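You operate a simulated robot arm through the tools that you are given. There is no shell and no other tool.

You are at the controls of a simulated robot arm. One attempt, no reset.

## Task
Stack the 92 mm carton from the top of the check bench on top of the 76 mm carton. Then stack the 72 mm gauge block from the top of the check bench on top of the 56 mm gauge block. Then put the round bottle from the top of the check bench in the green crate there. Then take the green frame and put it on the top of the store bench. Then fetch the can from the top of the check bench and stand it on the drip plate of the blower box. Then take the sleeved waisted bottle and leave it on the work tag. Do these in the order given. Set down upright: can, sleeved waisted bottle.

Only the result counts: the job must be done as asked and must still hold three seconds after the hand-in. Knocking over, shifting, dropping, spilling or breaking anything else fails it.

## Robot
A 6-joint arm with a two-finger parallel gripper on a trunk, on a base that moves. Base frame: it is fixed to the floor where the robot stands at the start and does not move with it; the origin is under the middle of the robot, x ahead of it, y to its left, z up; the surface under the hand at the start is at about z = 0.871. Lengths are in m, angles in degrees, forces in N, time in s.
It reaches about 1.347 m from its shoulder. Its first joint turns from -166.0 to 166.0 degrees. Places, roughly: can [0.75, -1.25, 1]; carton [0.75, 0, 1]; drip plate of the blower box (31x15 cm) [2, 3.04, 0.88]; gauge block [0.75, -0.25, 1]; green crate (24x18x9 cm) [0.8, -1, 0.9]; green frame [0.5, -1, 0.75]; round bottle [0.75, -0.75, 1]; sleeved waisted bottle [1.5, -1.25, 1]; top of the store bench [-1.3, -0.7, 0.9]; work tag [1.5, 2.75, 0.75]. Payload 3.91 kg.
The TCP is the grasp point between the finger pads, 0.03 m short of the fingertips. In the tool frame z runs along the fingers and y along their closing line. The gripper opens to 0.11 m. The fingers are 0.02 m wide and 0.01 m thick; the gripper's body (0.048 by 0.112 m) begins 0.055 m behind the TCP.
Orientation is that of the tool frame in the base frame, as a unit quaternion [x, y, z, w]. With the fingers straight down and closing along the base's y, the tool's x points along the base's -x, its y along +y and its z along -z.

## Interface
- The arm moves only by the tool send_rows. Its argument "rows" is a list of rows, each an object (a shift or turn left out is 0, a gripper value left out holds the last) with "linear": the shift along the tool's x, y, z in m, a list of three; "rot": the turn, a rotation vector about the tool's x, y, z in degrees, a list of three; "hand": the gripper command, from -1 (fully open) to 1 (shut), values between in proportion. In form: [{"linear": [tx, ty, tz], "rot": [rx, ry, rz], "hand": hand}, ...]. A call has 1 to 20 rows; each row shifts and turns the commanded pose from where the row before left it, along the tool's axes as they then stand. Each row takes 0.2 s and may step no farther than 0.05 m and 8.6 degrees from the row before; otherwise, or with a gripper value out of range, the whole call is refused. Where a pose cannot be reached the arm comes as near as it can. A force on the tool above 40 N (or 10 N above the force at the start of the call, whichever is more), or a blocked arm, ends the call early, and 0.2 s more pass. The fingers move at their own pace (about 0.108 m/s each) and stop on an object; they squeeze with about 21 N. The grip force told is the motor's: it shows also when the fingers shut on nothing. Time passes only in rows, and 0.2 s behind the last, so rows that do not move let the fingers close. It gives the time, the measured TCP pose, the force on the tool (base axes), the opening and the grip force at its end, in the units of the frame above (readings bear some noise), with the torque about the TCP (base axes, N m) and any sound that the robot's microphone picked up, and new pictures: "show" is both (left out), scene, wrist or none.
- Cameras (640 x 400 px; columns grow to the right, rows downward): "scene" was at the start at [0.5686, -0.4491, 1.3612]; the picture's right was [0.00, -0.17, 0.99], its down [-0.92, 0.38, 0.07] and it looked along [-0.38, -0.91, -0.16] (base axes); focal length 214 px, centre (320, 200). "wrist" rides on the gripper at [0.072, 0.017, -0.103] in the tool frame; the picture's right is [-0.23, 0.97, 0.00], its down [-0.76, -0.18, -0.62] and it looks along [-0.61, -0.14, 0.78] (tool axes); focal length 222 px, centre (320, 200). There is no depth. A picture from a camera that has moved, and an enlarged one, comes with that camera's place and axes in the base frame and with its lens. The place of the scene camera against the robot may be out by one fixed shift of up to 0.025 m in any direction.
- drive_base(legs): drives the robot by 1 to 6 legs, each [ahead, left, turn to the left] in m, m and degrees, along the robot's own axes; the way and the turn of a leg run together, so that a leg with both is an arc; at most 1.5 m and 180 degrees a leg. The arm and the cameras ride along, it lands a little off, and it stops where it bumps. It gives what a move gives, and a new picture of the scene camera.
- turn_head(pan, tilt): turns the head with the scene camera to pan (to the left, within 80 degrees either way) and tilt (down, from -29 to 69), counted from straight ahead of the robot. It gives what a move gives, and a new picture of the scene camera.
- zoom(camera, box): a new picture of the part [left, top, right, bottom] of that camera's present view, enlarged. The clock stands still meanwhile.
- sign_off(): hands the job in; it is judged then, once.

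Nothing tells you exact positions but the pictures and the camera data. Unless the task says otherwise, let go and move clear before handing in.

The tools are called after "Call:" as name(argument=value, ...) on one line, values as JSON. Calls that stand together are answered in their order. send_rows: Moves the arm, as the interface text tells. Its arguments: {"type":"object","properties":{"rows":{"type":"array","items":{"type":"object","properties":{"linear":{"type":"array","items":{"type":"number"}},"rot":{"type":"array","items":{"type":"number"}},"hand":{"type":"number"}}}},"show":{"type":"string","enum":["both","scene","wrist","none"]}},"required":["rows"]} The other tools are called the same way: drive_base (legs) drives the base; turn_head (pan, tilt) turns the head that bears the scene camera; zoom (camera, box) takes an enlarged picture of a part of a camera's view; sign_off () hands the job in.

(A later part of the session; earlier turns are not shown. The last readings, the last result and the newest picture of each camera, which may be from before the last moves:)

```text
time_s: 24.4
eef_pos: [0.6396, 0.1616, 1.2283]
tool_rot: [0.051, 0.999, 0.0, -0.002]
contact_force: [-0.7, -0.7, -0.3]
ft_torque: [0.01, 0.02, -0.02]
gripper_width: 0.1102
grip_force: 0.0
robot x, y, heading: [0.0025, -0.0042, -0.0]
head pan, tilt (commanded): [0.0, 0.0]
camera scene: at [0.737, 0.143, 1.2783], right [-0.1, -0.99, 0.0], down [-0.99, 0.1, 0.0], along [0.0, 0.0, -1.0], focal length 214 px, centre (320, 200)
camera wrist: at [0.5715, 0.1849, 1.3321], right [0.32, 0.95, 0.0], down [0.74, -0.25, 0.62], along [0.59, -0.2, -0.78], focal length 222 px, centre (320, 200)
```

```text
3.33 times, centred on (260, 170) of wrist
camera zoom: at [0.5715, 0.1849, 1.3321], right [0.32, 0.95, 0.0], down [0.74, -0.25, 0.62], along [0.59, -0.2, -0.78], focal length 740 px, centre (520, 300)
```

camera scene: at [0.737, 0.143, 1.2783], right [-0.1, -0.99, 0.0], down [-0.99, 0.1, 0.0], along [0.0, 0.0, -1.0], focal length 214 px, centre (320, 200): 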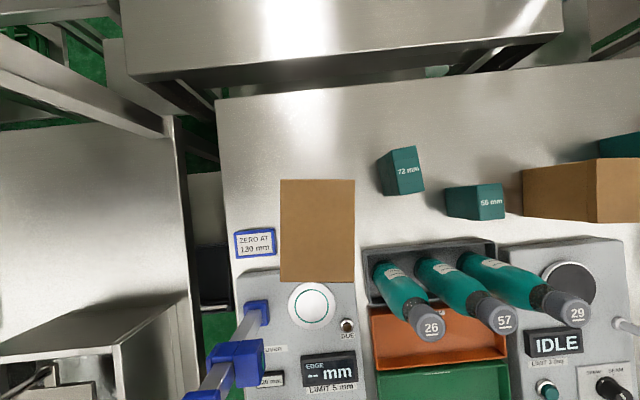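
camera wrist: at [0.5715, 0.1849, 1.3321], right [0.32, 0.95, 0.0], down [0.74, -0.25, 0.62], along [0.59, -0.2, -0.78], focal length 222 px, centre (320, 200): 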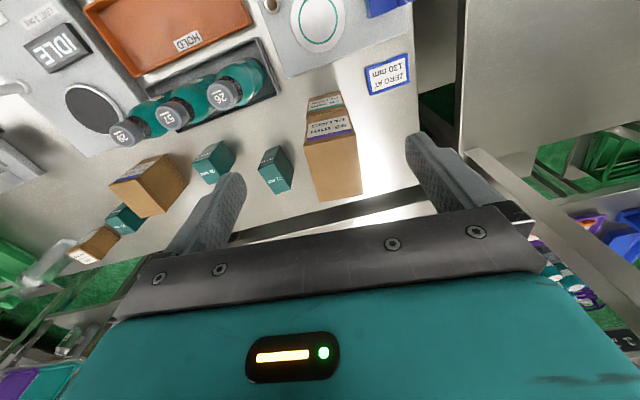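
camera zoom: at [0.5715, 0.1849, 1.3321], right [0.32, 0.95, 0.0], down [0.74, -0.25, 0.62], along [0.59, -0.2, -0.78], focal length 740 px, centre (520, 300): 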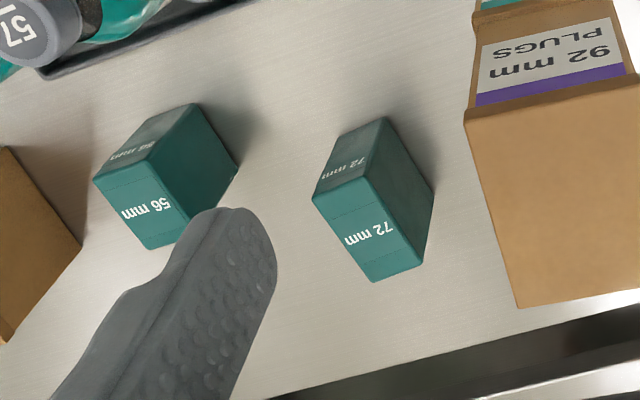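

72 mm block: about (0.779, 0.018), turned +4.5°, 37 × 70 mm, top at 0.955. 56 mm block: about (0.719, −0.101), turned about −2°. I'll go over the 72 mm block, keeping high past the carton stack.

Call:
send_rows(rows=[{"linear": [0, 0, 0], "rot": [0, 0, -5.8], "hand": -1}, {"linear": [-0.0279, -0.0286, 0]}, {"linear": [-0.0279, -0.0286, 0]}, {"linear": [-0.0279, -0.0286, 0]}, {"linear": [-0.0279, -0.0286, 0]}, {"linear": [-0.0279, -0.0286, 0]}, {"linear": [0, 0, 0.037], "rot": [0, 0, -4.5]}, {"linear": [0, 0, 0.037]}, {"linear": [0, 0, 0.037]}, {"linear": [0, 0, 0.037]}, {"linear": [0, 0, 0]}], show="both")

Call:
zoom(camera="wrist", box=[180, 20, 420, 190])

```text
time_s: 26.8
eef_pos: [0.7784, 0.0206, 1.0785]
tool_rot: [-0.039, 0.999, 0.001, -0.002]
contact_force: [0.4, 0.1, -0.2]
ft_torque: [0.0, 0.01, 0.03]
gripper_width: 0.1097
grip_force: 0.1
robot x, y, heading: [-0.0019, 0.0036, -0.2]
head pan, tilt (commanded): [0.0, 0.0]
camera scene: at [0.8752, 0.0234, 1.1283], right [0.08, -1.0, 0.0], down [-1.0, -0.08, 0.0], along [0.0, 0.0, -1.0], focal length 214 px, centre (320, 200)
camera wrist: at [0.7063, 0.0325, 1.1821], right [0.15, 0.99, 0.0], down [0.78, -0.12, 0.62], along [0.61, -0.09, -0.78], focal length 222 px, centre (320, 200)
```

scene: 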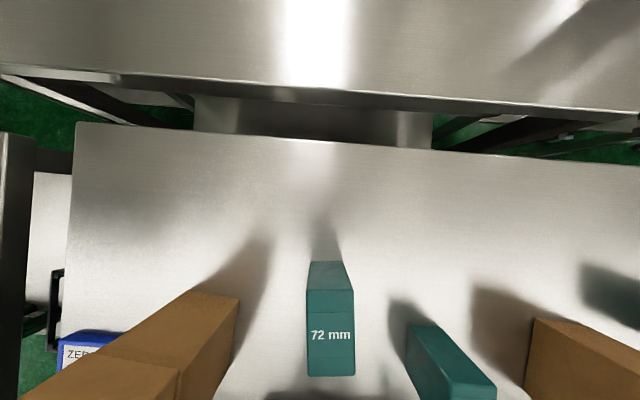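
wrist: 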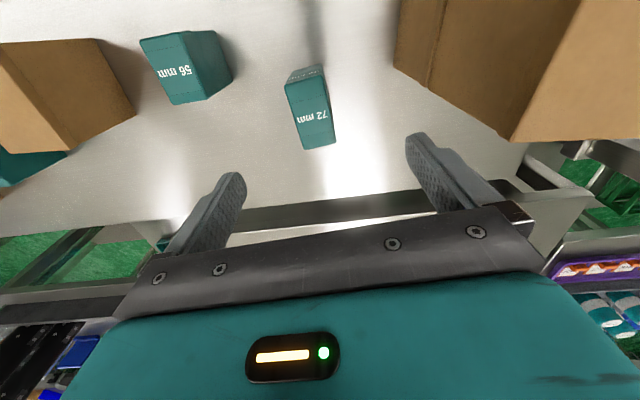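

```text
2.35 times, centred on (300, 105) of wrist
camera zoom: at [0.7063, 0.0325, 1.1821], right [0.15, 0.99, 0.0], down [0.78, -0.12, 0.62], along [0.61, -0.09, -0.78], focal length 523 px, centre (367, 424)
```

zoom: 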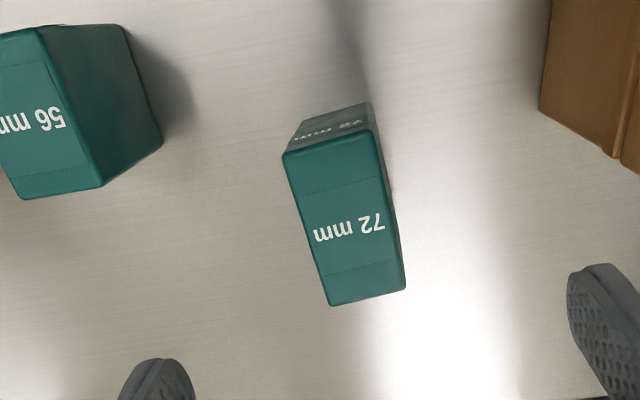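

The block centre is about (0.777, 0.014); I'll shift 5 mm right, go down and grip it.

Call:
send_rows(rows=[{"linear": [0, -0.0055, 0.037]}, {"linear": [0, 0, 0.037]}, {"linear": [0, 0, 0.037]}, {"linear": [0, 0, 0.037]}, {"linear": [0, 0, 0], "hand": 1}, {"linear": [0, 0, 0], "hand": 1}, {"linear": [0, 0, 0], "hand": 1}, {"linear": [0, 0, 0], "hand": 1}], show="wrist")

```text
time_s: 28.6
eef_pos: [0.7787, 0.0136, 0.9311]
tool_rot: [-0.039, 0.999, 0.0, -0.003]
contact_force: [0.5, -0.3, -0.4]
ft_torque: [-0.02, 0.02, 0.0]
gripper_width: 0.04
grip_force: 20.7
robot x, y, heading: [-0.0011, -0.0031, 0.2]
head pan, tilt (commanded): [0.0, 0.0]
camera wrist: at [0.7058, 0.0249, 1.0336], right [0.15, 0.99, 0.0], down [0.78, -0.12, 0.62], along [0.61, -0.09, -0.78], focal length 222 px, centre (320, 200)
```

wrist: 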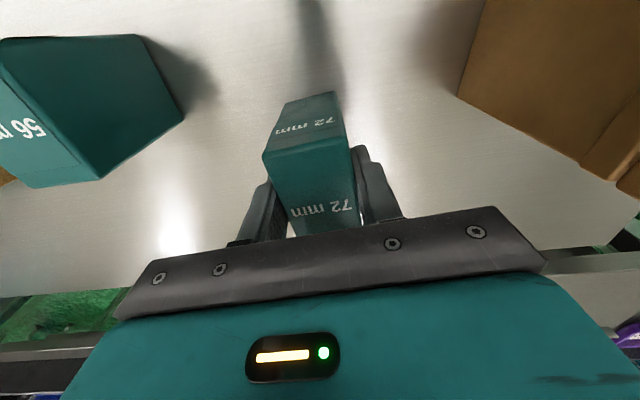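

The 72 mm block is gripped (40 mm). I'll lift it and carry it over the 56 mm block at about (0.720, −0.1015).

Call:
send_rows(rows=[{"linear": [0, 0, -0.03], "hand": 1}, {"linear": [0, 0, -0.04]}, {"linear": [0, 0, -0.04]}, {"linear": [0, 0, -0.04]}, {"linear": [0, 0, 0], "rot": [0, 0, 4.5]}, {"linear": [0.01433, -0.02878, 0]}, {"linear": [0.01433, -0.02878, 0]}, {"linear": [0.01433, -0.02878, 0]}, {"linear": [0.01433, -0.02878, 0]}, {"linear": [0, 0, 0], "rot": [0, 0, 2.5]}, {"linear": [0, 0, 0]}], show="both")

Call:
zoom(camera="scene", box=[220, 200, 420, 400])

Call:
zoom(camera="wrist", box=[220, 40, 400, 200])

```text
time_s: 30.9
eef_pos: [0.7195, -0.1006, 1.0801]
tool_rot: [0.022, 1.0, 0.0, -0.002]
contact_force: [0.3, -0.3, -2.9]
ft_torque: [-0.02, 0.02, 0.02]
gripper_width: 0.04
grip_force: 21.0
robot x, y, heading: [0.0024, -0.001, -0.2]
head pan, tilt (commanded): [0.0, 0.0]
camera scene: at [0.8164, -0.112, 1.1307], right [-0.04, -1.0, 0.0], down [-1.0, 0.04, 0.0], along [0.0, 0.0, -1.0], focal length 214 px, centre (320, 200)
camera wrist: at [0.6493, -0.0805, 1.1846], right [0.27, 0.96, 0.0], down [0.76, -0.21, 0.62], along [0.6, -0.17, -0.78], focal length 222 px, centre (320, 200)
```

scene: 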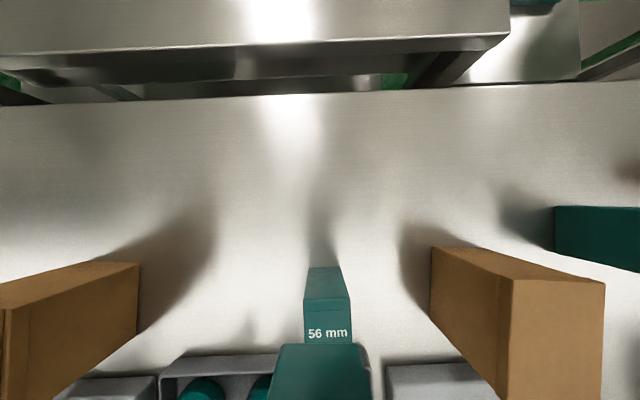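
wrist: 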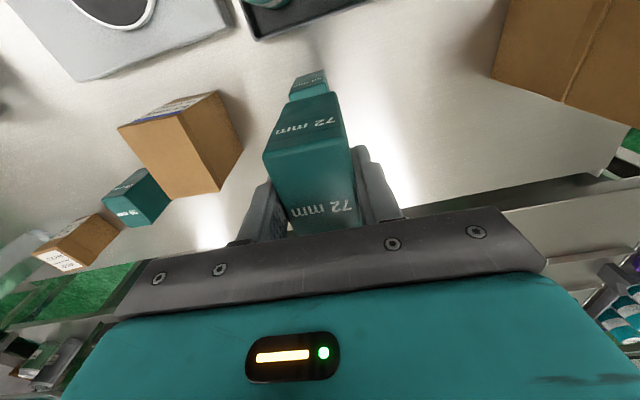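

```text
2.00 times, centred on (320, 300) of scene
camera zoom: at [0.8164, -0.112, 1.1307], right [-0.04, -1.0, 0.0], down [-1.0, 0.04, 0.0], along [0.0, 0.0, -1.0], focal length 429 px, centre (320, 0)
```

zoom: 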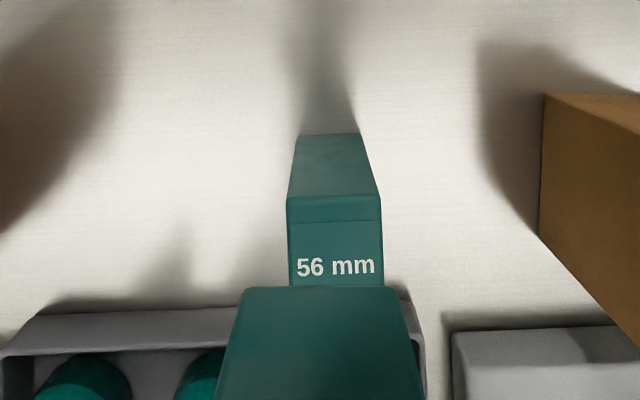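

```text
2.50 times, centred on (310, 120) of wrist
camera zoom: at [0.6493, -0.0805, 1.1846], right [0.27, 0.96, 0.0], down [0.76, -0.21, 0.62], along [0.6, -0.17, -0.78], focal length 555 px, centre (345, 400)
```

zoom: 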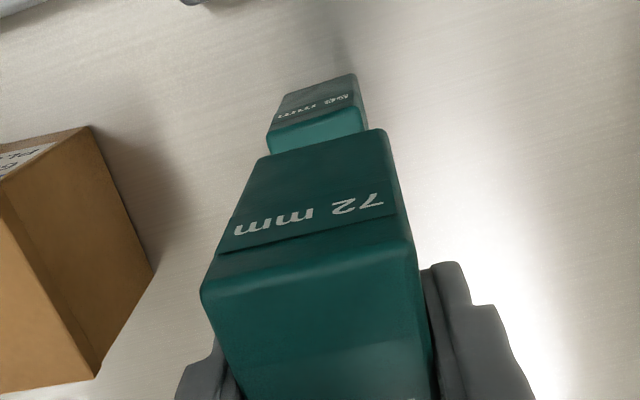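

The held block needs to go about 6 mm right, 2 mm back, with a slight turn; then I'll lower until contact.

Call:
send_rows(rows=[{"linear": [0.002, -0.006, 0], "rot": [0, 0, -1.5]}, {"linear": [0, 0, 0.03]}, {"linear": [0, 0, 0.022]}, {"linear": [0, 0, 0.005]}, {"linear": [0, 0, 0.003]}, {"linear": [0, 0, 0.002]}, {"linear": [0, 0, 0]}], show="both")

Call:
zoom(camera="scene", box=[220, 200, 420, 400])

```text
time_s: 32.5
eef_pos: [0.7193, -0.1074, 1.0198]
tool_rot: [0.009, 1.0, 0.0, -0.002]
contact_force: [0.1, 0.8, -3.2]
ft_torque: [-0.02, 0.02, -0.02]
gripper_width: 0.0397
grip_force: 21.0
robot x, y, heading: [-0.0006, -0.0001, -0.1]
head pan, tilt (commanded): [0.0, 0.0]
camera scene: at [0.816, -0.1157, 1.0694], right [-0.02, -1.0, 0.0], down [-1.0, 0.02, 0.0], along [0.0, 0.0, -1.0], focal length 214 px, centre (320, 200)
camera wrist: at [0.6483, -0.089, 1.1233], right [0.24, 0.97, 0.0], down [0.76, -0.19, 0.62], along [0.6, -0.15, -0.78], focal length 222 px, centre (320, 200)
```

scene: 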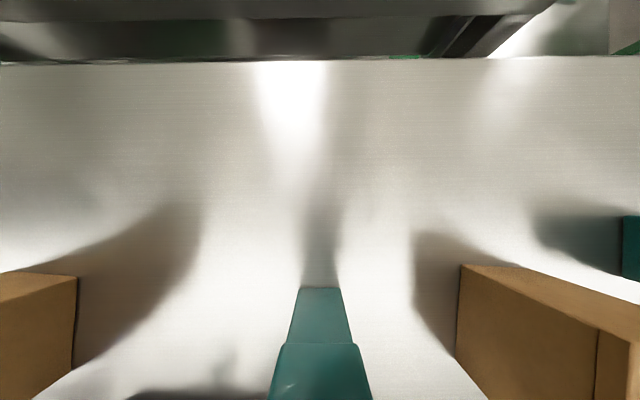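
wrist: 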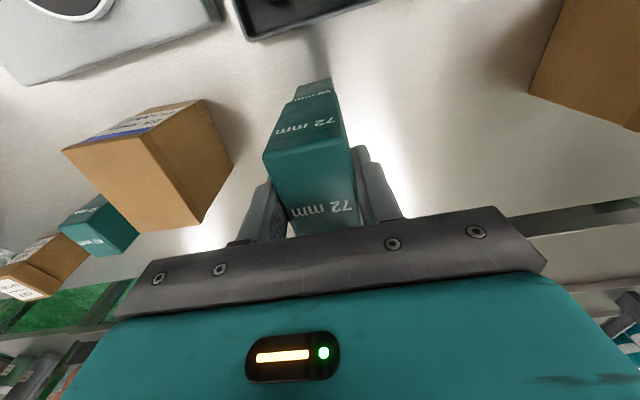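

```text
2.00 times, centred on (320, 300) of scene
camera zoom: at [0.816, -0.1157, 1.0694], right [-0.02, -1.0, 0.0], down [-1.0, 0.02, 0.0], along [0.0, 0.0, -1.0], focal length 429 px, centre (320, 0)
```

zoom: 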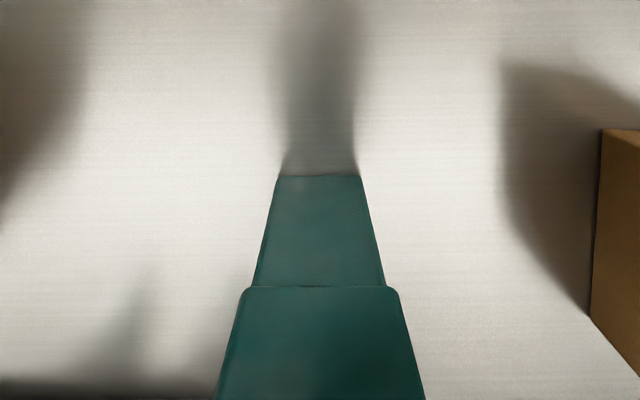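

Alignment is good; no contact yet. Continue down in 2 mm steps.

Call:
send_rows(rows=[{"linear": [0, 0, 0.002]}, {"linear": [0, 0, 0.002]}, {"linear": [0, 0, 0]}], show="none")

```text
time_s: 33.4
eef_pos: [0.7187, -0.1083, 1.0171]
tool_rot: [0.009, 1.0, 0.0, -0.002]
contact_force: [0.3, 0.4, -2.5]
ft_torque: [0.0, 0.0, 0.02]
gripper_width: 0.0398
grip_force: 20.8
robot x, y, heading: [-0.0002, -0.0003, -0.1]
head pan, tilt (commanded): [0.0, 0.0]
```

Call:
send_rows(rows=[{"linear": [0, 0, 0.002]}, {"linear": [0, 0, 0.0015]}, {"linear": [0, 0, 0]}], show="none")

```text
time_s: 34.1
eef_pos: [0.7191, -0.1074, 1.0132]
tool_rot: [0.008, 1.0, 0.001, 0.0]
contact_force: [1.0, 1.5, 18.0]
ft_torque: [0.15, -0.09, 0.0]
gripper_width: 0.0398
grip_force: 20.8
robot x, y, heading: [-0.0019, 0.002, 0.2]
head pan, tilt (commanded): [0.0, 0.0]
```

Contact at about 20 N. I'll relieve the push slightly, release and rise.

Call:
send_rows(rows=[{"linear": [0, 0, -0.0012]}, {"linear": [0, 0, 0], "hand": -1}, {"linear": [0, 0, 0], "hand": -1}, {"linear": [0, 0, 0], "hand": -1}, {"linear": [0, 0, -0.02]}, {"linear": [0, 0, -0.04]}, {"linear": [0, 0, -0.045]}, {"linear": [0, 0, -0.045]}, {"linear": [0.03, 0, -0.035]}, {"linear": [0.04, -0.0, -0.02]}, {"linear": [0, 0, 0]}], show="both")

```text
time_s: 36.5
eef_pos: [0.6461, -0.1051, 1.2221]
tool_rot: [0.009, 1.0, 0.0, -0.002]
contact_force: [0.6, -0.8, 0.3]
ft_torque: [-0.02, -0.01, -0.03]
gripper_width: 0.11
grip_force: 0.1
robot x, y, heading: [-0.0, -0.0008, 0.1]
head pan, tilt (commanded): [0.0, 0.0]
camera scene: at [0.7429, -0.1141, 1.2715], right [-0.02, -1.0, 0.0], down [-1.0, 0.02, 0.0], along [0.0, 0.0, -1.0], focal length 214 px, centre (320, 200)
camera wrist: at [0.5752, -0.0875, 1.3253], right [0.24, 0.97, 0.0], down [0.76, -0.19, 0.62], along [0.6, -0.15, -0.78], focal length 222 px, centre (320, 200)
```

scene: 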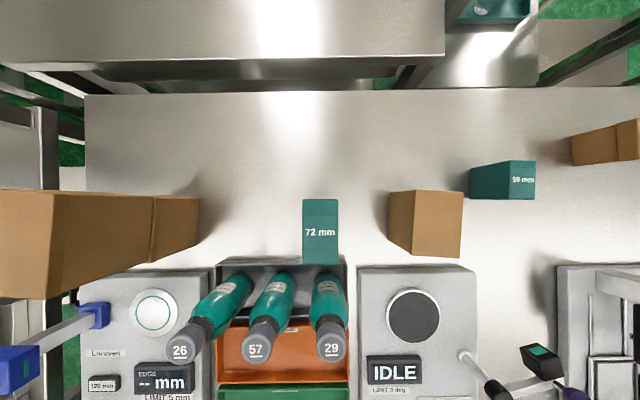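
wrist: 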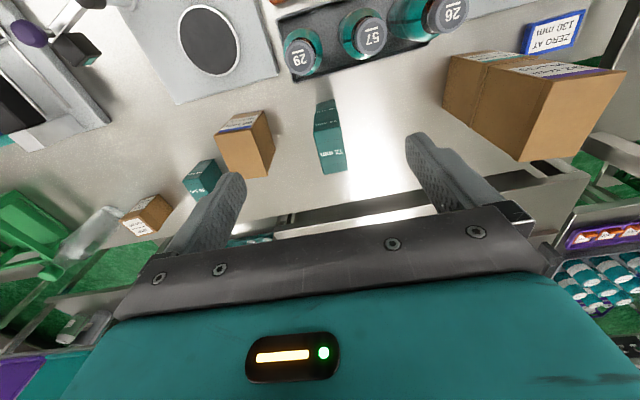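

Both stacks stand well. Next I must drive right along the bench for the bottle, crate, frame and can. First I raise the hand and look at the corridor to the right.

Call:
send_rows(rows=[{"linear": [0.03, 0, -0.03], "rot": [0, 0, -1]}, {"linear": [0.04, 0, -0.02]}, {"linear": [0.04, 0, -0.02]}, {"linear": [0, 0, -0.03]}], show="none")

Call:
turn_head(pan=-65, tilt=45)

Call:
turn_head(pan=-20, tilt=60)

```text
time_s: 37.5
eef_pos: [0.5377, -0.1045, 1.3057]
tool_rot: [0.0, 1.0, -0.001, 0.002]
contact_force: [-0.2, 0.0, 0.7]
ft_torque: [0.01, 0.0, -0.03]
gripper_width: 0.1101
grip_force: 0.0
out of reach, approached as far as the arm can: row 4
robot x, y, heading: [-0.002, 0.0014, 0.0]
head pan, tilt (commanded): [0.0, 0.0]
```

```text
time_s: 38.9
eef_pos: [0.5367, -0.1044, 1.3046]
tool_rot: [-0.001, 1.0, -0.001, 0.001]
contact_force: [0.4, 0.8, 0.2]
ft_torque: [0.01, -0.01, -0.02]
gripper_width: 0.1101
grip_force: 0.0
robot x, y, heading: [0.001, -0.0031, 0.3]
head pan, tilt (commanded): [-65.0, 45.0]
camera scene: at [0.5634, -0.1849, 1.4109], right [0.0, -0.42, 0.91], down [-0.71, 0.64, 0.3], along [-0.71, -0.64, -0.3], focal length 214 px, centre (320, 200)
```

scene: 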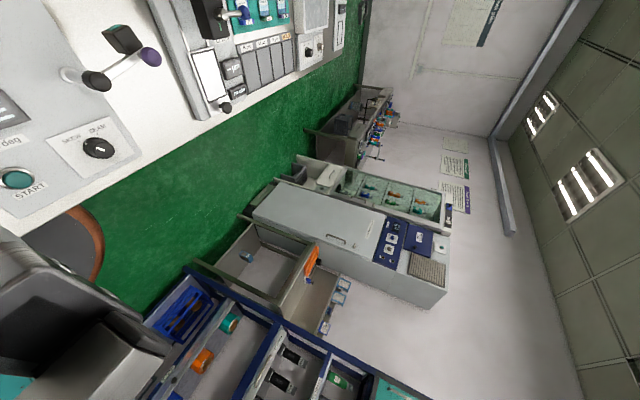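

```text
time_s: 40.0
eef_pos: [0.5379, -0.1043, 1.3045]
tool_rot: [0.001, 1.0, -0.001, 0.001]
contact_force: [-0.6, -0.3, 0.2]
ft_torque: [-0.03, -0.02, -0.01]
gripper_width: 0.1098
grip_force: 0.2
robot x, y, heading: [0.0014, -0.0023, 0.1]
head pan, tilt (commanded): [-20.0, 60.0]
camera scene: at [0.544, -0.1341, 1.3826], right [0.0, -0.94, 0.34], down [-0.5, 0.3, 0.81], along [-0.86, -0.17, -0.47], focal length 214 px, centre (320, 200)
```

scene: 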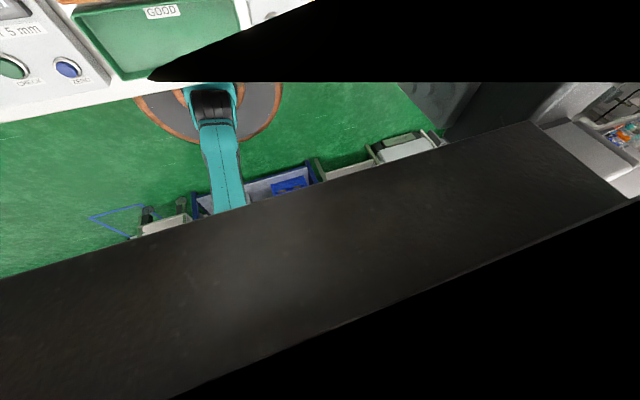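

The corridor to the right is clear floor. I drive 0.9 m to the right along the bench.

Call:
turn_head(pan=0, tilt=-10)

Call:
drive_base(legs=[[0, -0.9, 0]])

Call:
zoom(camera="wrist", box=[0, 0, 640, 400])

```text
time_s: 41.4
eef_pos: [0.5373, -0.104, 1.3037]
tool_rot: [0.0, 1.0, -0.002, 0.001]
contact_force: [0.3, -0.5, -0.3]
ft_torque: [0.02, -0.03, 0.0]
gripper_width: 0.1098
grip_force: 0.1
robot x, y, heading: [0.0006, 0.001, 0.1]
head pan, tilt (commanded): [0.0, -10.0]
camera scene: at [0.6497, -0.1113, 1.3611], right [0.0, -1.0, 0.0], down [-0.98, 0.0, -0.18], along [0.18, 0.0, -0.98], focal length 214 px, centre (320, 200)
```

scene: 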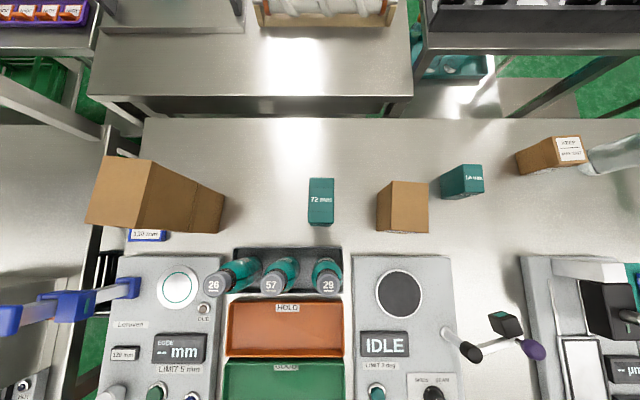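

```text
time_s: 46.3
eef_pos: [0.5274, -1.041, 1.3049]
tool_rot: [0.01, 1.0, 0.0, 0.001]
contact_force: [-0.6, 0.3, 0.5]
ft_torque: [-0.04, 0.0, 0.02]
gripper_width: 0.1099
grip_force: 0.1
robot x, y, heading: [-0.0098, -0.9288, -1.2]
head pan, tilt (commanded): [0.0, -10.0]
camera scene: at [0.6394, -1.0497, 1.3611], right [-0.02, -1.0, 0.0], down [-0.98, 0.02, -0.18], along [0.18, 0.0, -0.98], focal length 214 px, centre (320, 200)
```

scene: 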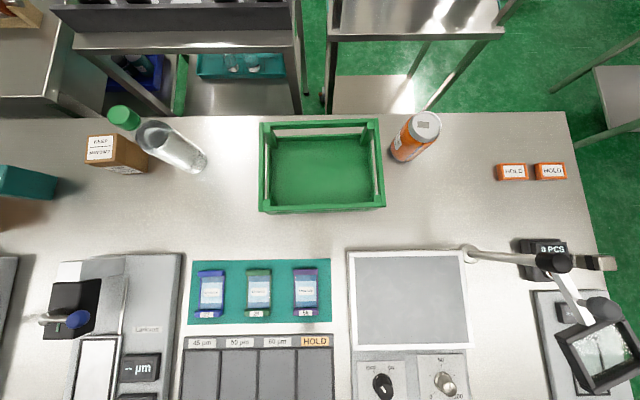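

```text
1.00 times, centred on (320, 200) of wrist (not enlarged: the box is as wide or as high as the picture)
camera zoom: at [0.456, -1.0226, 1.408], right [0.24, 0.97, 0.0], down [0.76, -0.19, 0.63], along [0.61, -0.15, -0.78], focal length 222 px, centre (320, 200)
```

zoom: 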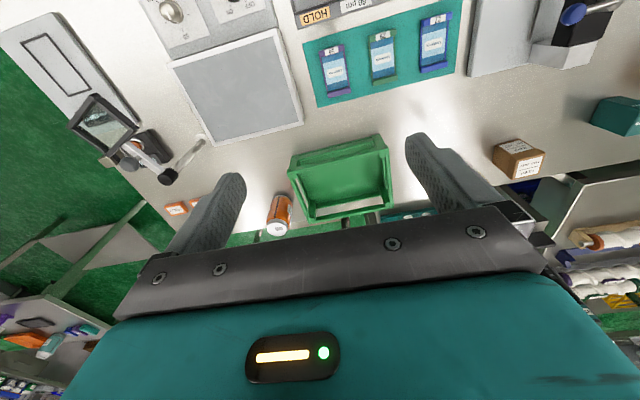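

Now at (−0.01, −0.93), heading −1.2°. I see the bottle at left, crate in the middle, can at right and the three frames below. Zoom to measure them.

Call:
zoom(camera="scene", box=[80, 90, 240, 190])

Call:
zoom(camera="scene", box=[240, 100, 460, 230])

Call:
zoom(camera="scene", box=[170, 240, 350, 360])

Call:
zoom(camera="wrist", box=[240, 110, 420, 240])

```text
4.00 times, centred on (160, 140) of scene
camera zoom: at [0.6394, -1.0497, 1.3611], right [-0.02, -1.0, 0.0], down [-0.98, 0.02, -0.18], along [0.18, 0.0, -0.98], focal length 858 px, centre (960, 440)
```

zoom: 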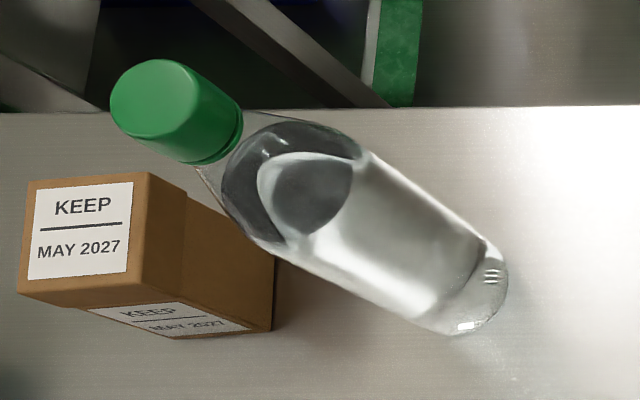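

```text
2.91 times, centred on (350, 165) of scene
camera zoom: at [0.6394, -1.0497, 1.3611], right [-0.02, -1.0, 0.0], down [-0.98, 0.02, -0.18], along [0.18, 0.0, -0.98], focal length 624 px, centre (233, 302)
```

zoom: 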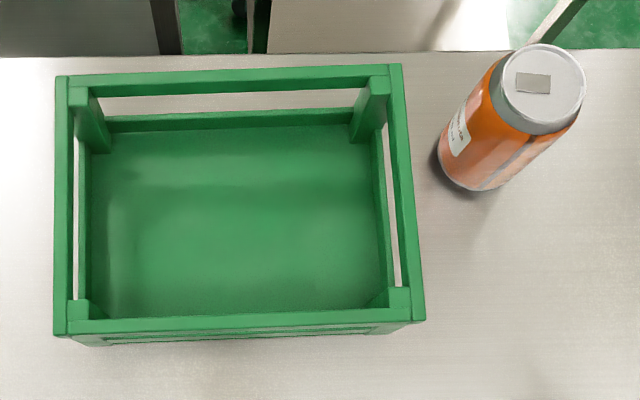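

```text
3.33 times, centred on (260, 300) of scene
camera zoom: at [0.6394, -1.0497, 1.3611], right [-0.02, -1.0, 0.0], down [-0.98, 0.02, -0.18], along [0.18, 0.0, -0.98], focal length 715 px, centre (520, -133)
```

zoom: 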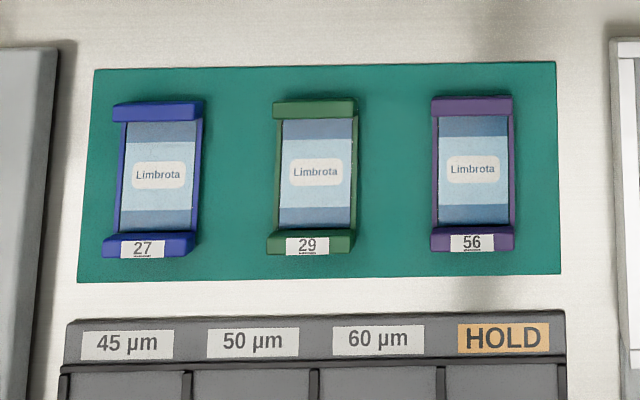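

```text
3.08 times, centred on (330, 175) of wrist
camera zoom: at [0.456, -1.0226, 1.408], right [0.24, 0.97, 0.0], down [0.76, -0.19, 0.63], along [0.61, -0.15, -0.78], focal length 684 px, centre (289, 277)
```

zoom: 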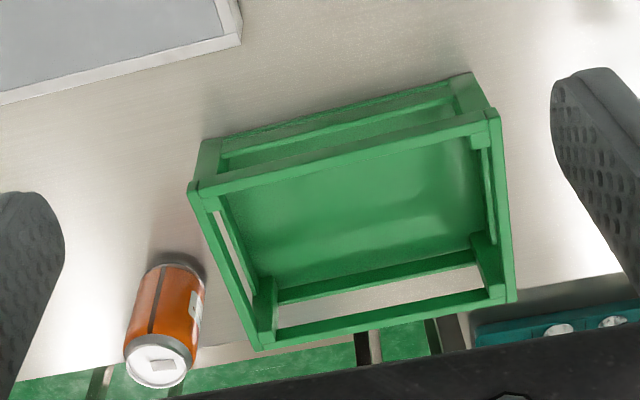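

The crate spans about x 0.70–0.885, y −1.165 to −0.928, rim at 0.961; the bottle stands at about (0.84, −0.747) with its cap at z ≈ 1.043–1.07. I'll go over the bottle to grip it by the cap from above.

Call:
send_rows(rows=[{"linear": [0, 0, 0.0388]}, {"linear": [0, 0, 0.0388]}, {"linear": [0, 0, 0.0388]}, {"linear": [0, 0, 0.0388]}, {"linear": [-0.0306, 0.0301, 0]}, {"linear": [-0.0306, 0.0301, 0]}, {"linear": [-0.0306, 0.0301, 0]}, {"linear": [-0.0306, 0.0301, 0]}, {"linear": [-0.0306, 0.0301, 0]}, {"linear": [-0.0306, 0.0301, 0]}, {"linear": [-0.0306, 0.0301, 0]}, {"linear": [-0.0306, 0.0301, 0]}, {"linear": [-0.0306, 0.0301, 0]}, {"linear": [-0.0306, 0.0301, 0]}, {"linear": [0, 0, 0]}], show="both")

Call:
zoom(camera="wrist", box=[230, 40, 430, 200])

Call:
zoom(camera="scene", box=[220, 200, 420, 400])

```text
time_s: 49.5
eef_pos: [0.8394, -0.7467, 1.1508]
tool_rot: [0.009, 1.0, -0.001, 0.001]
contact_force: [-0.4, -0.6, -0.8]
ft_torque: [-0.04, 0.03, 0.03]
gripper_width: 0.1099
grip_force: 0.0
robot x, y, heading: [-0.0075, -0.925, -0.9]
head pan, tilt (commanded): [0.0, -10.0]
camera scene: at [0.9517, -0.7548, 1.2073], right [-0.02, -1.0, 0.0], down [-0.98, 0.02, -0.17], along [0.17, 0.0, -0.98], focal length 214 px, centre (320, 200)
camera wrist: at [0.7684, -0.7277, 1.2544], right [0.24, 0.97, 0.0], down [0.76, -0.19, 0.62], along [0.61, -0.15, -0.78], focal length 222 px, centre (320, 200)
```

scene: 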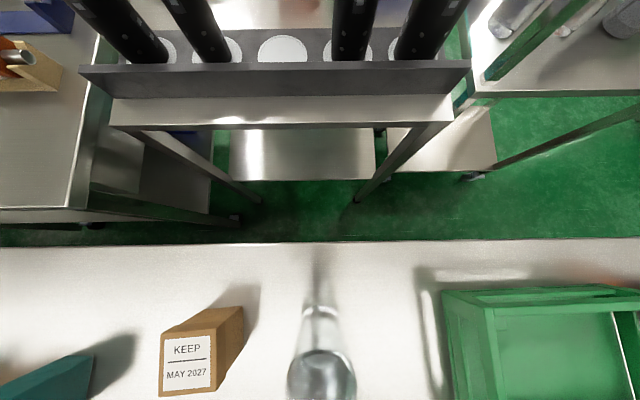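
wrist: 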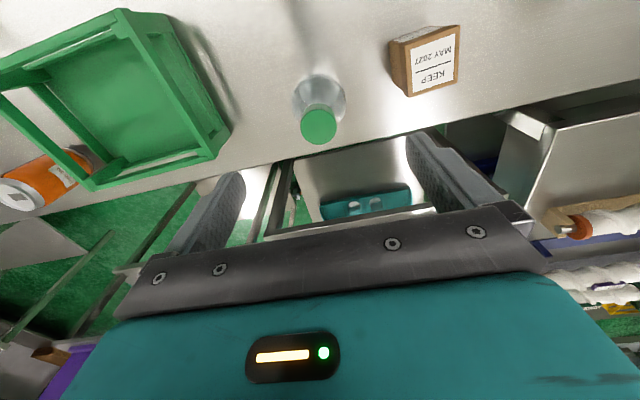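

```text
2.50 times, centred on (330, 120) of wrist
camera zoom: at [0.7684, -0.7277, 1.2544], right [0.24, 0.97, 0.0], down [0.76, -0.19, 0.62], along [0.61, -0.15, -0.78], focal length 555 px, centre (295, 400)
```

zoom: 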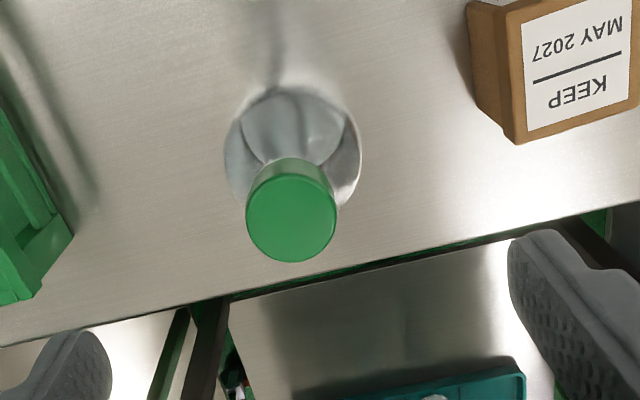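

```text
2.00 times, centred on (320, 300) of scene
camera zoom: at [0.9517, -0.7548, 1.2073], right [-0.02, -1.0, 0.0], down [-0.98, 0.02, -0.17], along [0.17, 0.0, -0.98], focal length 429 px, centre (320, 0)
```

zoom: 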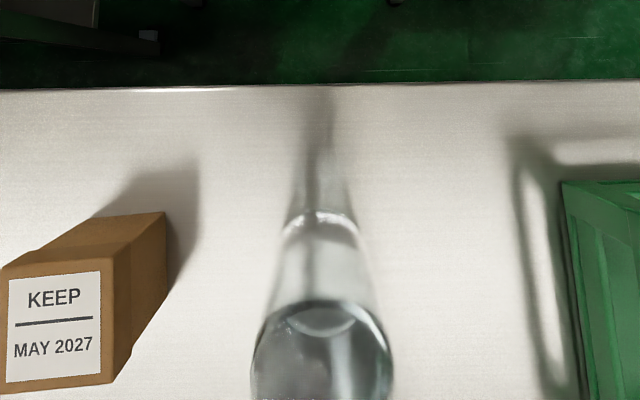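

The cap is right under the hand. I'll descend to cap height and close.

Call:
send_rows(rows=[{"linear": [0.002, 0.0005, 0.033]}, {"linear": [0, 0, 0.033]}, {"linear": [0, 0, 0.031]}, {"linear": [0, 0, 0], "hand": 1}, {"linear": [0, 0, 0], "hand": 1}, {"linear": [0, 0, 0], "hand": 1}, {"linear": [0, 0, 0], "hand": 1}], show="wrist")

Call:
zoom(camera="wrist", box=[220, 60, 420, 240])

```text
time_s: 51.1
eef_pos: [0.8367, -0.7447, 1.0538]
tool_rot: [0.009, 1.0, -0.001, 0.001]
contact_force: [0.1, -0.9, 1.1]
ft_torque: [-0.04, -0.03, -0.02]
gripper_width: 0.0343
grip_force: 20.9
robot x, y, heading: [-0.0056, -0.9224, -1.0]
head pan, tilt (commanded): [0.0, -10.0]
camera wrist: at [0.7662, -0.7268, 1.1565], right [0.24, 0.97, 0.0], down [0.76, -0.19, 0.63], along [0.61, -0.15, -0.78], focal length 222 px, centre (320, 200)
```

wrist: 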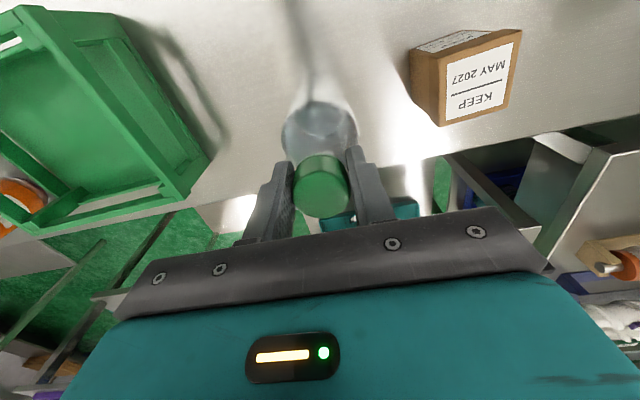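

```text
2.22 times, centred on (320, 150) of wrist
camera zoom: at [0.7662, -0.7268, 1.1565], right [0.24, 0.97, 0.0], down [0.76, -0.19, 0.63], along [0.61, -0.15, -0.78], focal length 494 px, centre (320, 311)
```

zoom: 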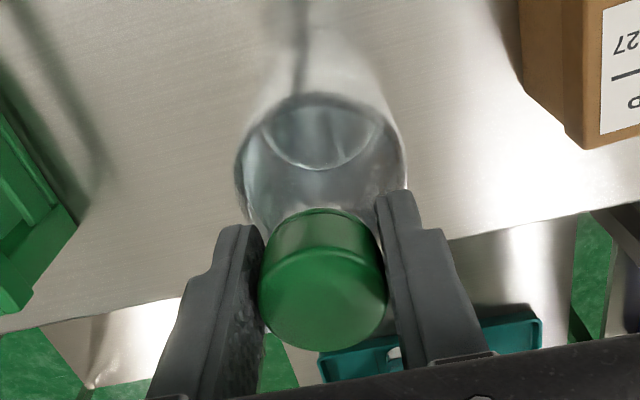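

The cap is gripped (34 mm). I'll lift the bottle and carry it over the crate centre (0.792, −1.046).

Call:
send_rows(rows=[{"linear": [0, 0, -0.02], "hand": 1}, {"linear": [0, 0, -0.03]}, {"linear": [0, 0, -0.032]}, {"linear": [0, 0, -0.03]}, {"linear": [0.0049, -0.02, -0.003]}, {"linear": [0.0049, -0.0378, 0]}, {"linear": [0.0049, -0.0378, 0]}, {"linear": [0.0049, -0.0378, 0]}, {"linear": [0.0049, -0.0378, 0]}, {"linear": [0.0049, -0.0378, 0]}, {"linear": [0.0049, -0.0378, 0]}, {"linear": [0.0049, -0.0378, 0]}, {"linear": [0, -0.0176, 0]}, {"linear": [0, 0, 0]}], show="both")

```text
time_s: 54.1
eef_pos: [0.7913, -1.0466, 1.1686]
tool_rot: [0.008, 1.0, -0.001, 0.001]
contact_force: [-0.5, -0.4, -5.5]
ft_torque: [0.0, 0.01, 0.0]
gripper_width: 0.0323
grip_force: 20.6
robot x, y, heading: [-0.0062, -0.9294, -0.7]
head pan, tilt (commanded): [0.0, -10.0]
camera scene: at [0.9034, -1.0552, 1.2244], right [-0.02, -1.0, 0.0], down [-0.98, 0.02, -0.18], along [0.18, 0.0, -0.98], focal length 214 px, centre (320, 200)
camera wrist: at [0.72, -1.0281, 1.2714], right [0.24, 0.97, 0.0], down [0.76, -0.19, 0.62], along [0.61, -0.15, -0.78], focal length 222 px, centre (320, 200)
```

scene: 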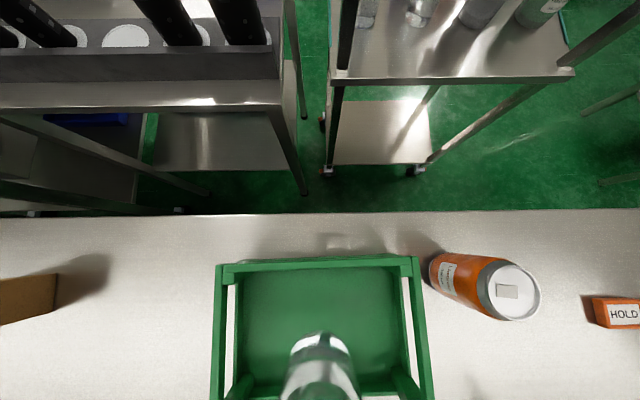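
wrist: 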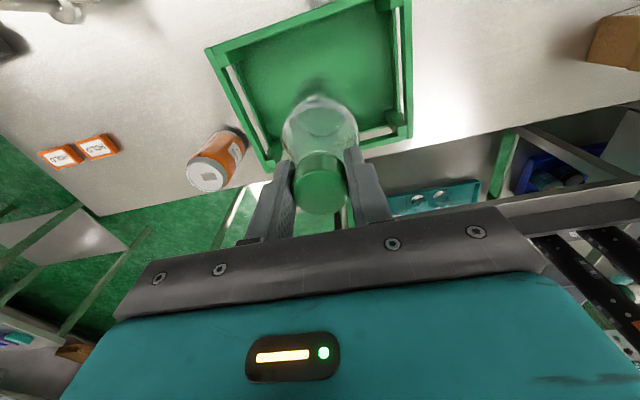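

The bottle hangs above the crate's middle. I'll lower it gently.

Call:
send_rows(rows=[{"linear": [0, 0, 0.03]}, {"linear": [0, 0, 0.03]}, {"linear": [0, 0, 0.025]}, {"linear": [0, 0, 0.008]}, {"linear": [0, 0, 0.004]}, {"linear": [0, 0, 0.003]}, {"linear": [0, 0, 0]}], show="both")

```text
time_s: 55.7
eef_pos: [0.7925, -1.0472, 1.0675]
tool_rot: [0.009, 1.0, -0.001, 0.001]
contact_force: [-0.2, 0.3, -4.7]
ft_torque: [0.02, -0.01, 0.0]
gripper_width: 0.0322
grip_force: 21.0
robot x, y, heading: [-0.0059, -0.9299, -0.8]
head pan, tilt (commanded): [0.0, -10.0]
camera scene: at [0.9046, -1.056, 1.1238], right [-0.02, -1.0, 0.0], down [-0.98, 0.02, -0.18], along [0.18, 0.0, -0.98], focal length 214 px, centre (320, 200)
camera wrist: at [0.7213, -1.0288, 1.1708], right [0.24, 0.97, 0.0], down [0.76, -0.19, 0.62], along [0.61, -0.15, -0.78], focal length 222 px, centre (320, 200)
```

scene: 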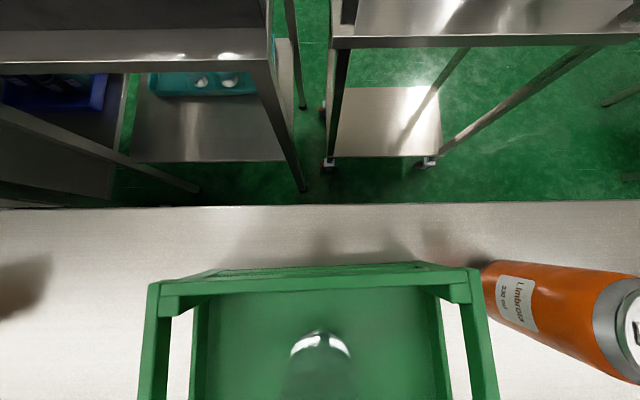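
wrist: 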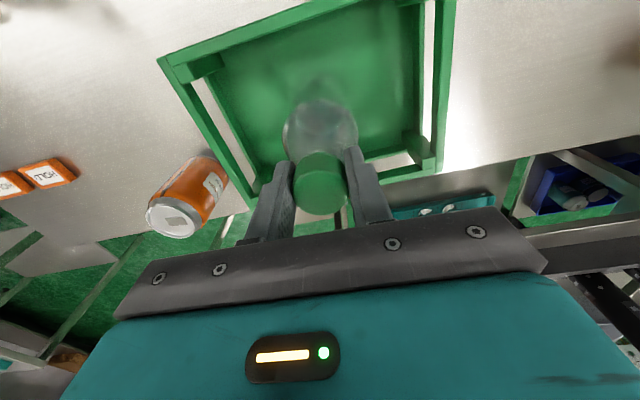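

Call:
send_rows(rows=[{"linear": [0, 0, 0.002]}, {"linear": [0, 0, 0.002]}, {"linear": [0, 0, 0]}], show="none")

```text
time_s: 56.5
eef_pos: [0.792, -1.0476, 1.0643]
tool_rot: [0.009, 1.0, 0.0, 0.002]
contact_force: [-0.8, -1.1, -4.6]
ft_torque: [0.0, 0.01, -0.02]
gripper_width: 0.0323
grip_force: 20.5
robot x, y, heading: [-0.0084, -0.9269, -1.0]
head pan, tilt (commanded): [0.0, -10.0]
```

Call:
send_rows(rows=[{"linear": [0, 0, 0.002]}, {"linear": [0, 0, 0.0015]}, {"linear": [0, 0, 0]}], show="none")

```text
time_s: 57.3
eef_pos: [0.7915, -1.0476, 1.0633]
tool_rot: [0.009, 1.0, 0.0, 0.005]
contact_force: [4.3, -3.8, 34.7]
ft_torque: [-0.39, -0.21, 0.0]
gripper_width: 0.0322
grip_force: 20.9
robot x, y, heading: [-0.0129, -0.9296, -0.9]
head pan, tilt (commanded): [0.0, -10.0]
```

Firm contact with the crate floor. I'll ease up and release, then rise.

Call:
send_rows(rows=[{"linear": [0, 0, -0.0022]}, {"linear": [0, 0, 0]}, {"linear": [0, 0, 0], "hand": -0.6}, {"linear": [0, 0, 0], "hand": -1}, {"linear": [0, 0, 0], "hand": -1}, {"linear": [0, 0, -0.02]}, {"linear": [0, 0, -0.04]}, {"linear": [0, 0, -0.045]}, {"linear": [0, 0, -0.045]}, {"linear": [0.04, 0, -0.01]}, {"linear": [0.04, 0, 0]}, {"linear": [0, 0, 0]}], show="both")

```text
time_s: 59.9
eef_pos: [0.7084, -1.0486, 1.2231]
tool_rot: [0.009, 1.0, -0.001, 0.001]
contact_force: [-0.4, -0.3, 0.5]
ft_torque: [0.01, 0.01, 0.03]
gripper_width: 0.1099
grip_force: 0.0
robot x, y, heading: [-0.0064, -0.9273, -1.1]
head pan, tilt (commanded): [0.0, -10.0]
camera scene: at [0.8206, -1.0572, 1.2798], right [-0.02, -1.0, 0.0], down [-0.98, 0.02, -0.18], along [0.18, 0.0, -0.98], focal length 214 px, centre (320, 200)
camera wrist: at [0.6372, -1.0301, 1.3266], right [0.24, 0.97, 0.0], down [0.76, -0.19, 0.63], along [0.61, -0.15, -0.78], focal length 222 px, centre (320, 200)
```

scene: 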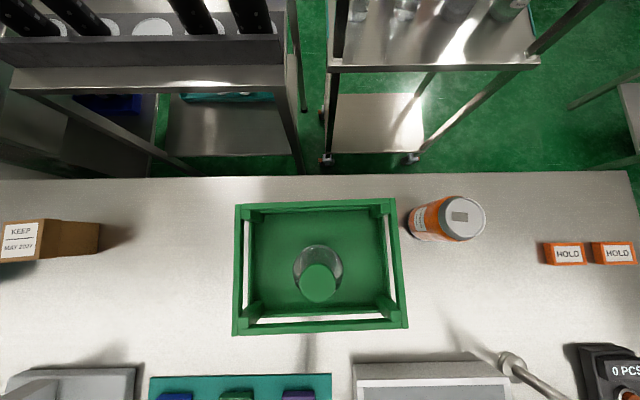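
wrist: 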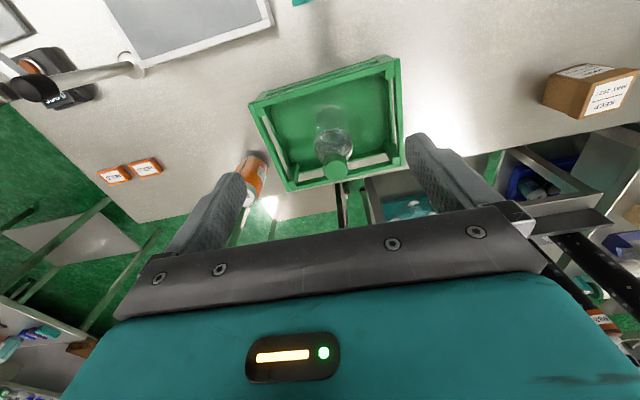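

The bottle stands in the crate. Next the green frame: about 93 × 54 mm at (0.543, −0.91) on the teal mat. I'll move in for a closer look.

Call:
send_rows(rows=[{"linear": [0.0344, 0.0191, 0]}, {"linear": [0.0344, 0.0191, 0]}, {"linear": [0.0344, 0.0191, 0]}, {"linear": [0.0344, 0.0191, 0]}, {"linear": [0.0344, 0.0191, 0]}, {"linear": [0.0344, 0.0191, 0]}, {"linear": [0.0344, 0.0191, 0]}, {"linear": [0, 0, 0.036]}, {"linear": [0, 0, 0.036]}, {"linear": [0, 0, 0.036]}, {"linear": [0, 0, 0.035]}, {"linear": [0, 0, 0]}], show="both")

Call:
zoom(camera="wrist", box=[230, 90, 410, 220])

Call:
zoom(camera="scene", box=[230, 150, 410, 270])

```text
time_s: 62.5
eef_pos: [0.474, -0.9076, 1.0829]
tool_rot: [0.008, 1.0, -0.001, 0.001]
contact_force: [0.7, -0.2, 0.4]
ft_torque: [0.02, 0.02, 0.01]
gripper_width: 0.1098
grip_force: 0.0
robot x, y, heading: [-0.0077, -0.9235, -1.0]
head pan, tilt (commanded): [0.0, -10.0]
camera scene: at [0.5861, -0.9157, 1.1384], right [-0.02, -1.0, 0.0], down [-0.98, 0.02, -0.18], along [0.18, 0.0, -0.98], focal length 214 px, centre (320, 200)
camera wrist: at [0.4027, -0.8886, 1.1853], right [0.24, 0.97, 0.0], down [0.76, -0.19, 0.63], along [0.61, -0.15, -0.78], focal length 222 px, centre (320, 200)
```

scene: 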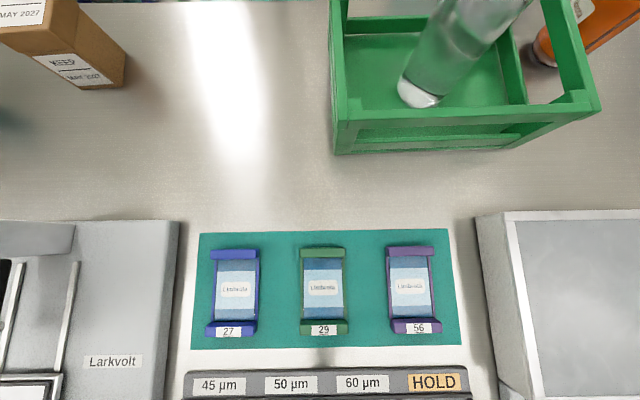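
wrist: 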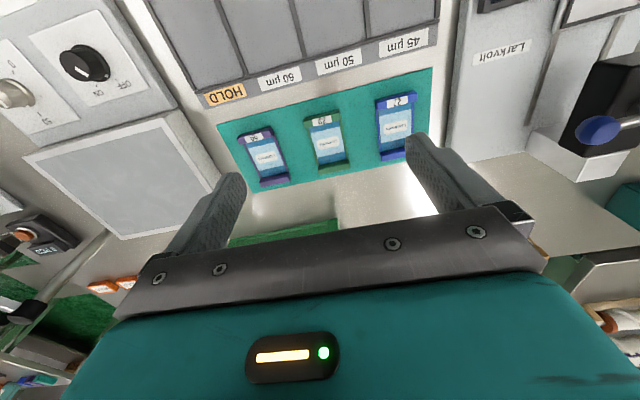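

```text
3.08 times, centred on (320, 155) of wrist
camera zoom: at [0.4027, -0.8886, 1.1853], right [0.24, 0.97, 0.0], down [0.76, -0.19, 0.63], along [0.61, -0.15, -0.78], focal length 684 px, centre (320, 338)
```

zoom: 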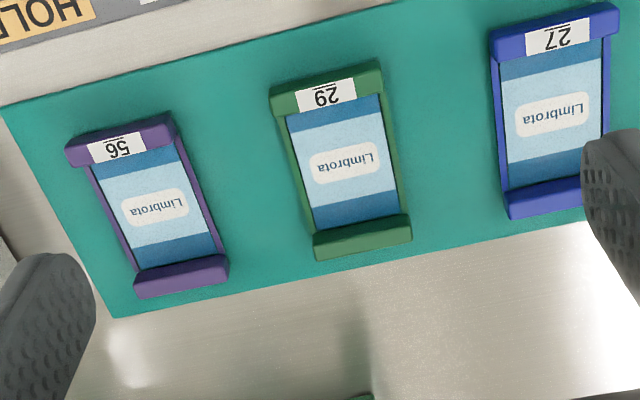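

```text
3.33 times, centred on (320, 210) of scene
camera zoom: at [0.5861, -0.9157, 1.1384], right [-0.02, -1.0, 0.0], down [-0.98, 0.02, -0.18], along [0.18, 0.0, -0.98], focal length 715 px, centre (320, 167)
```

zoom: 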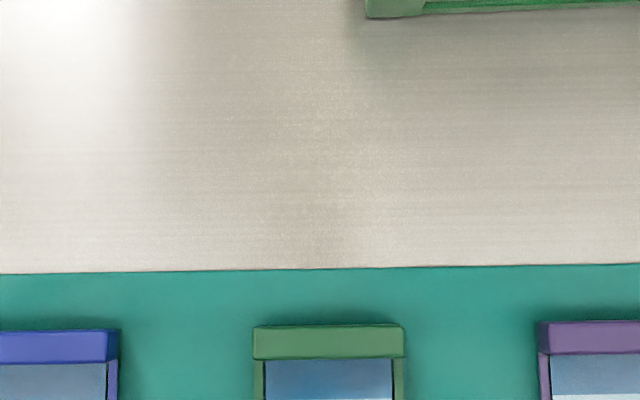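

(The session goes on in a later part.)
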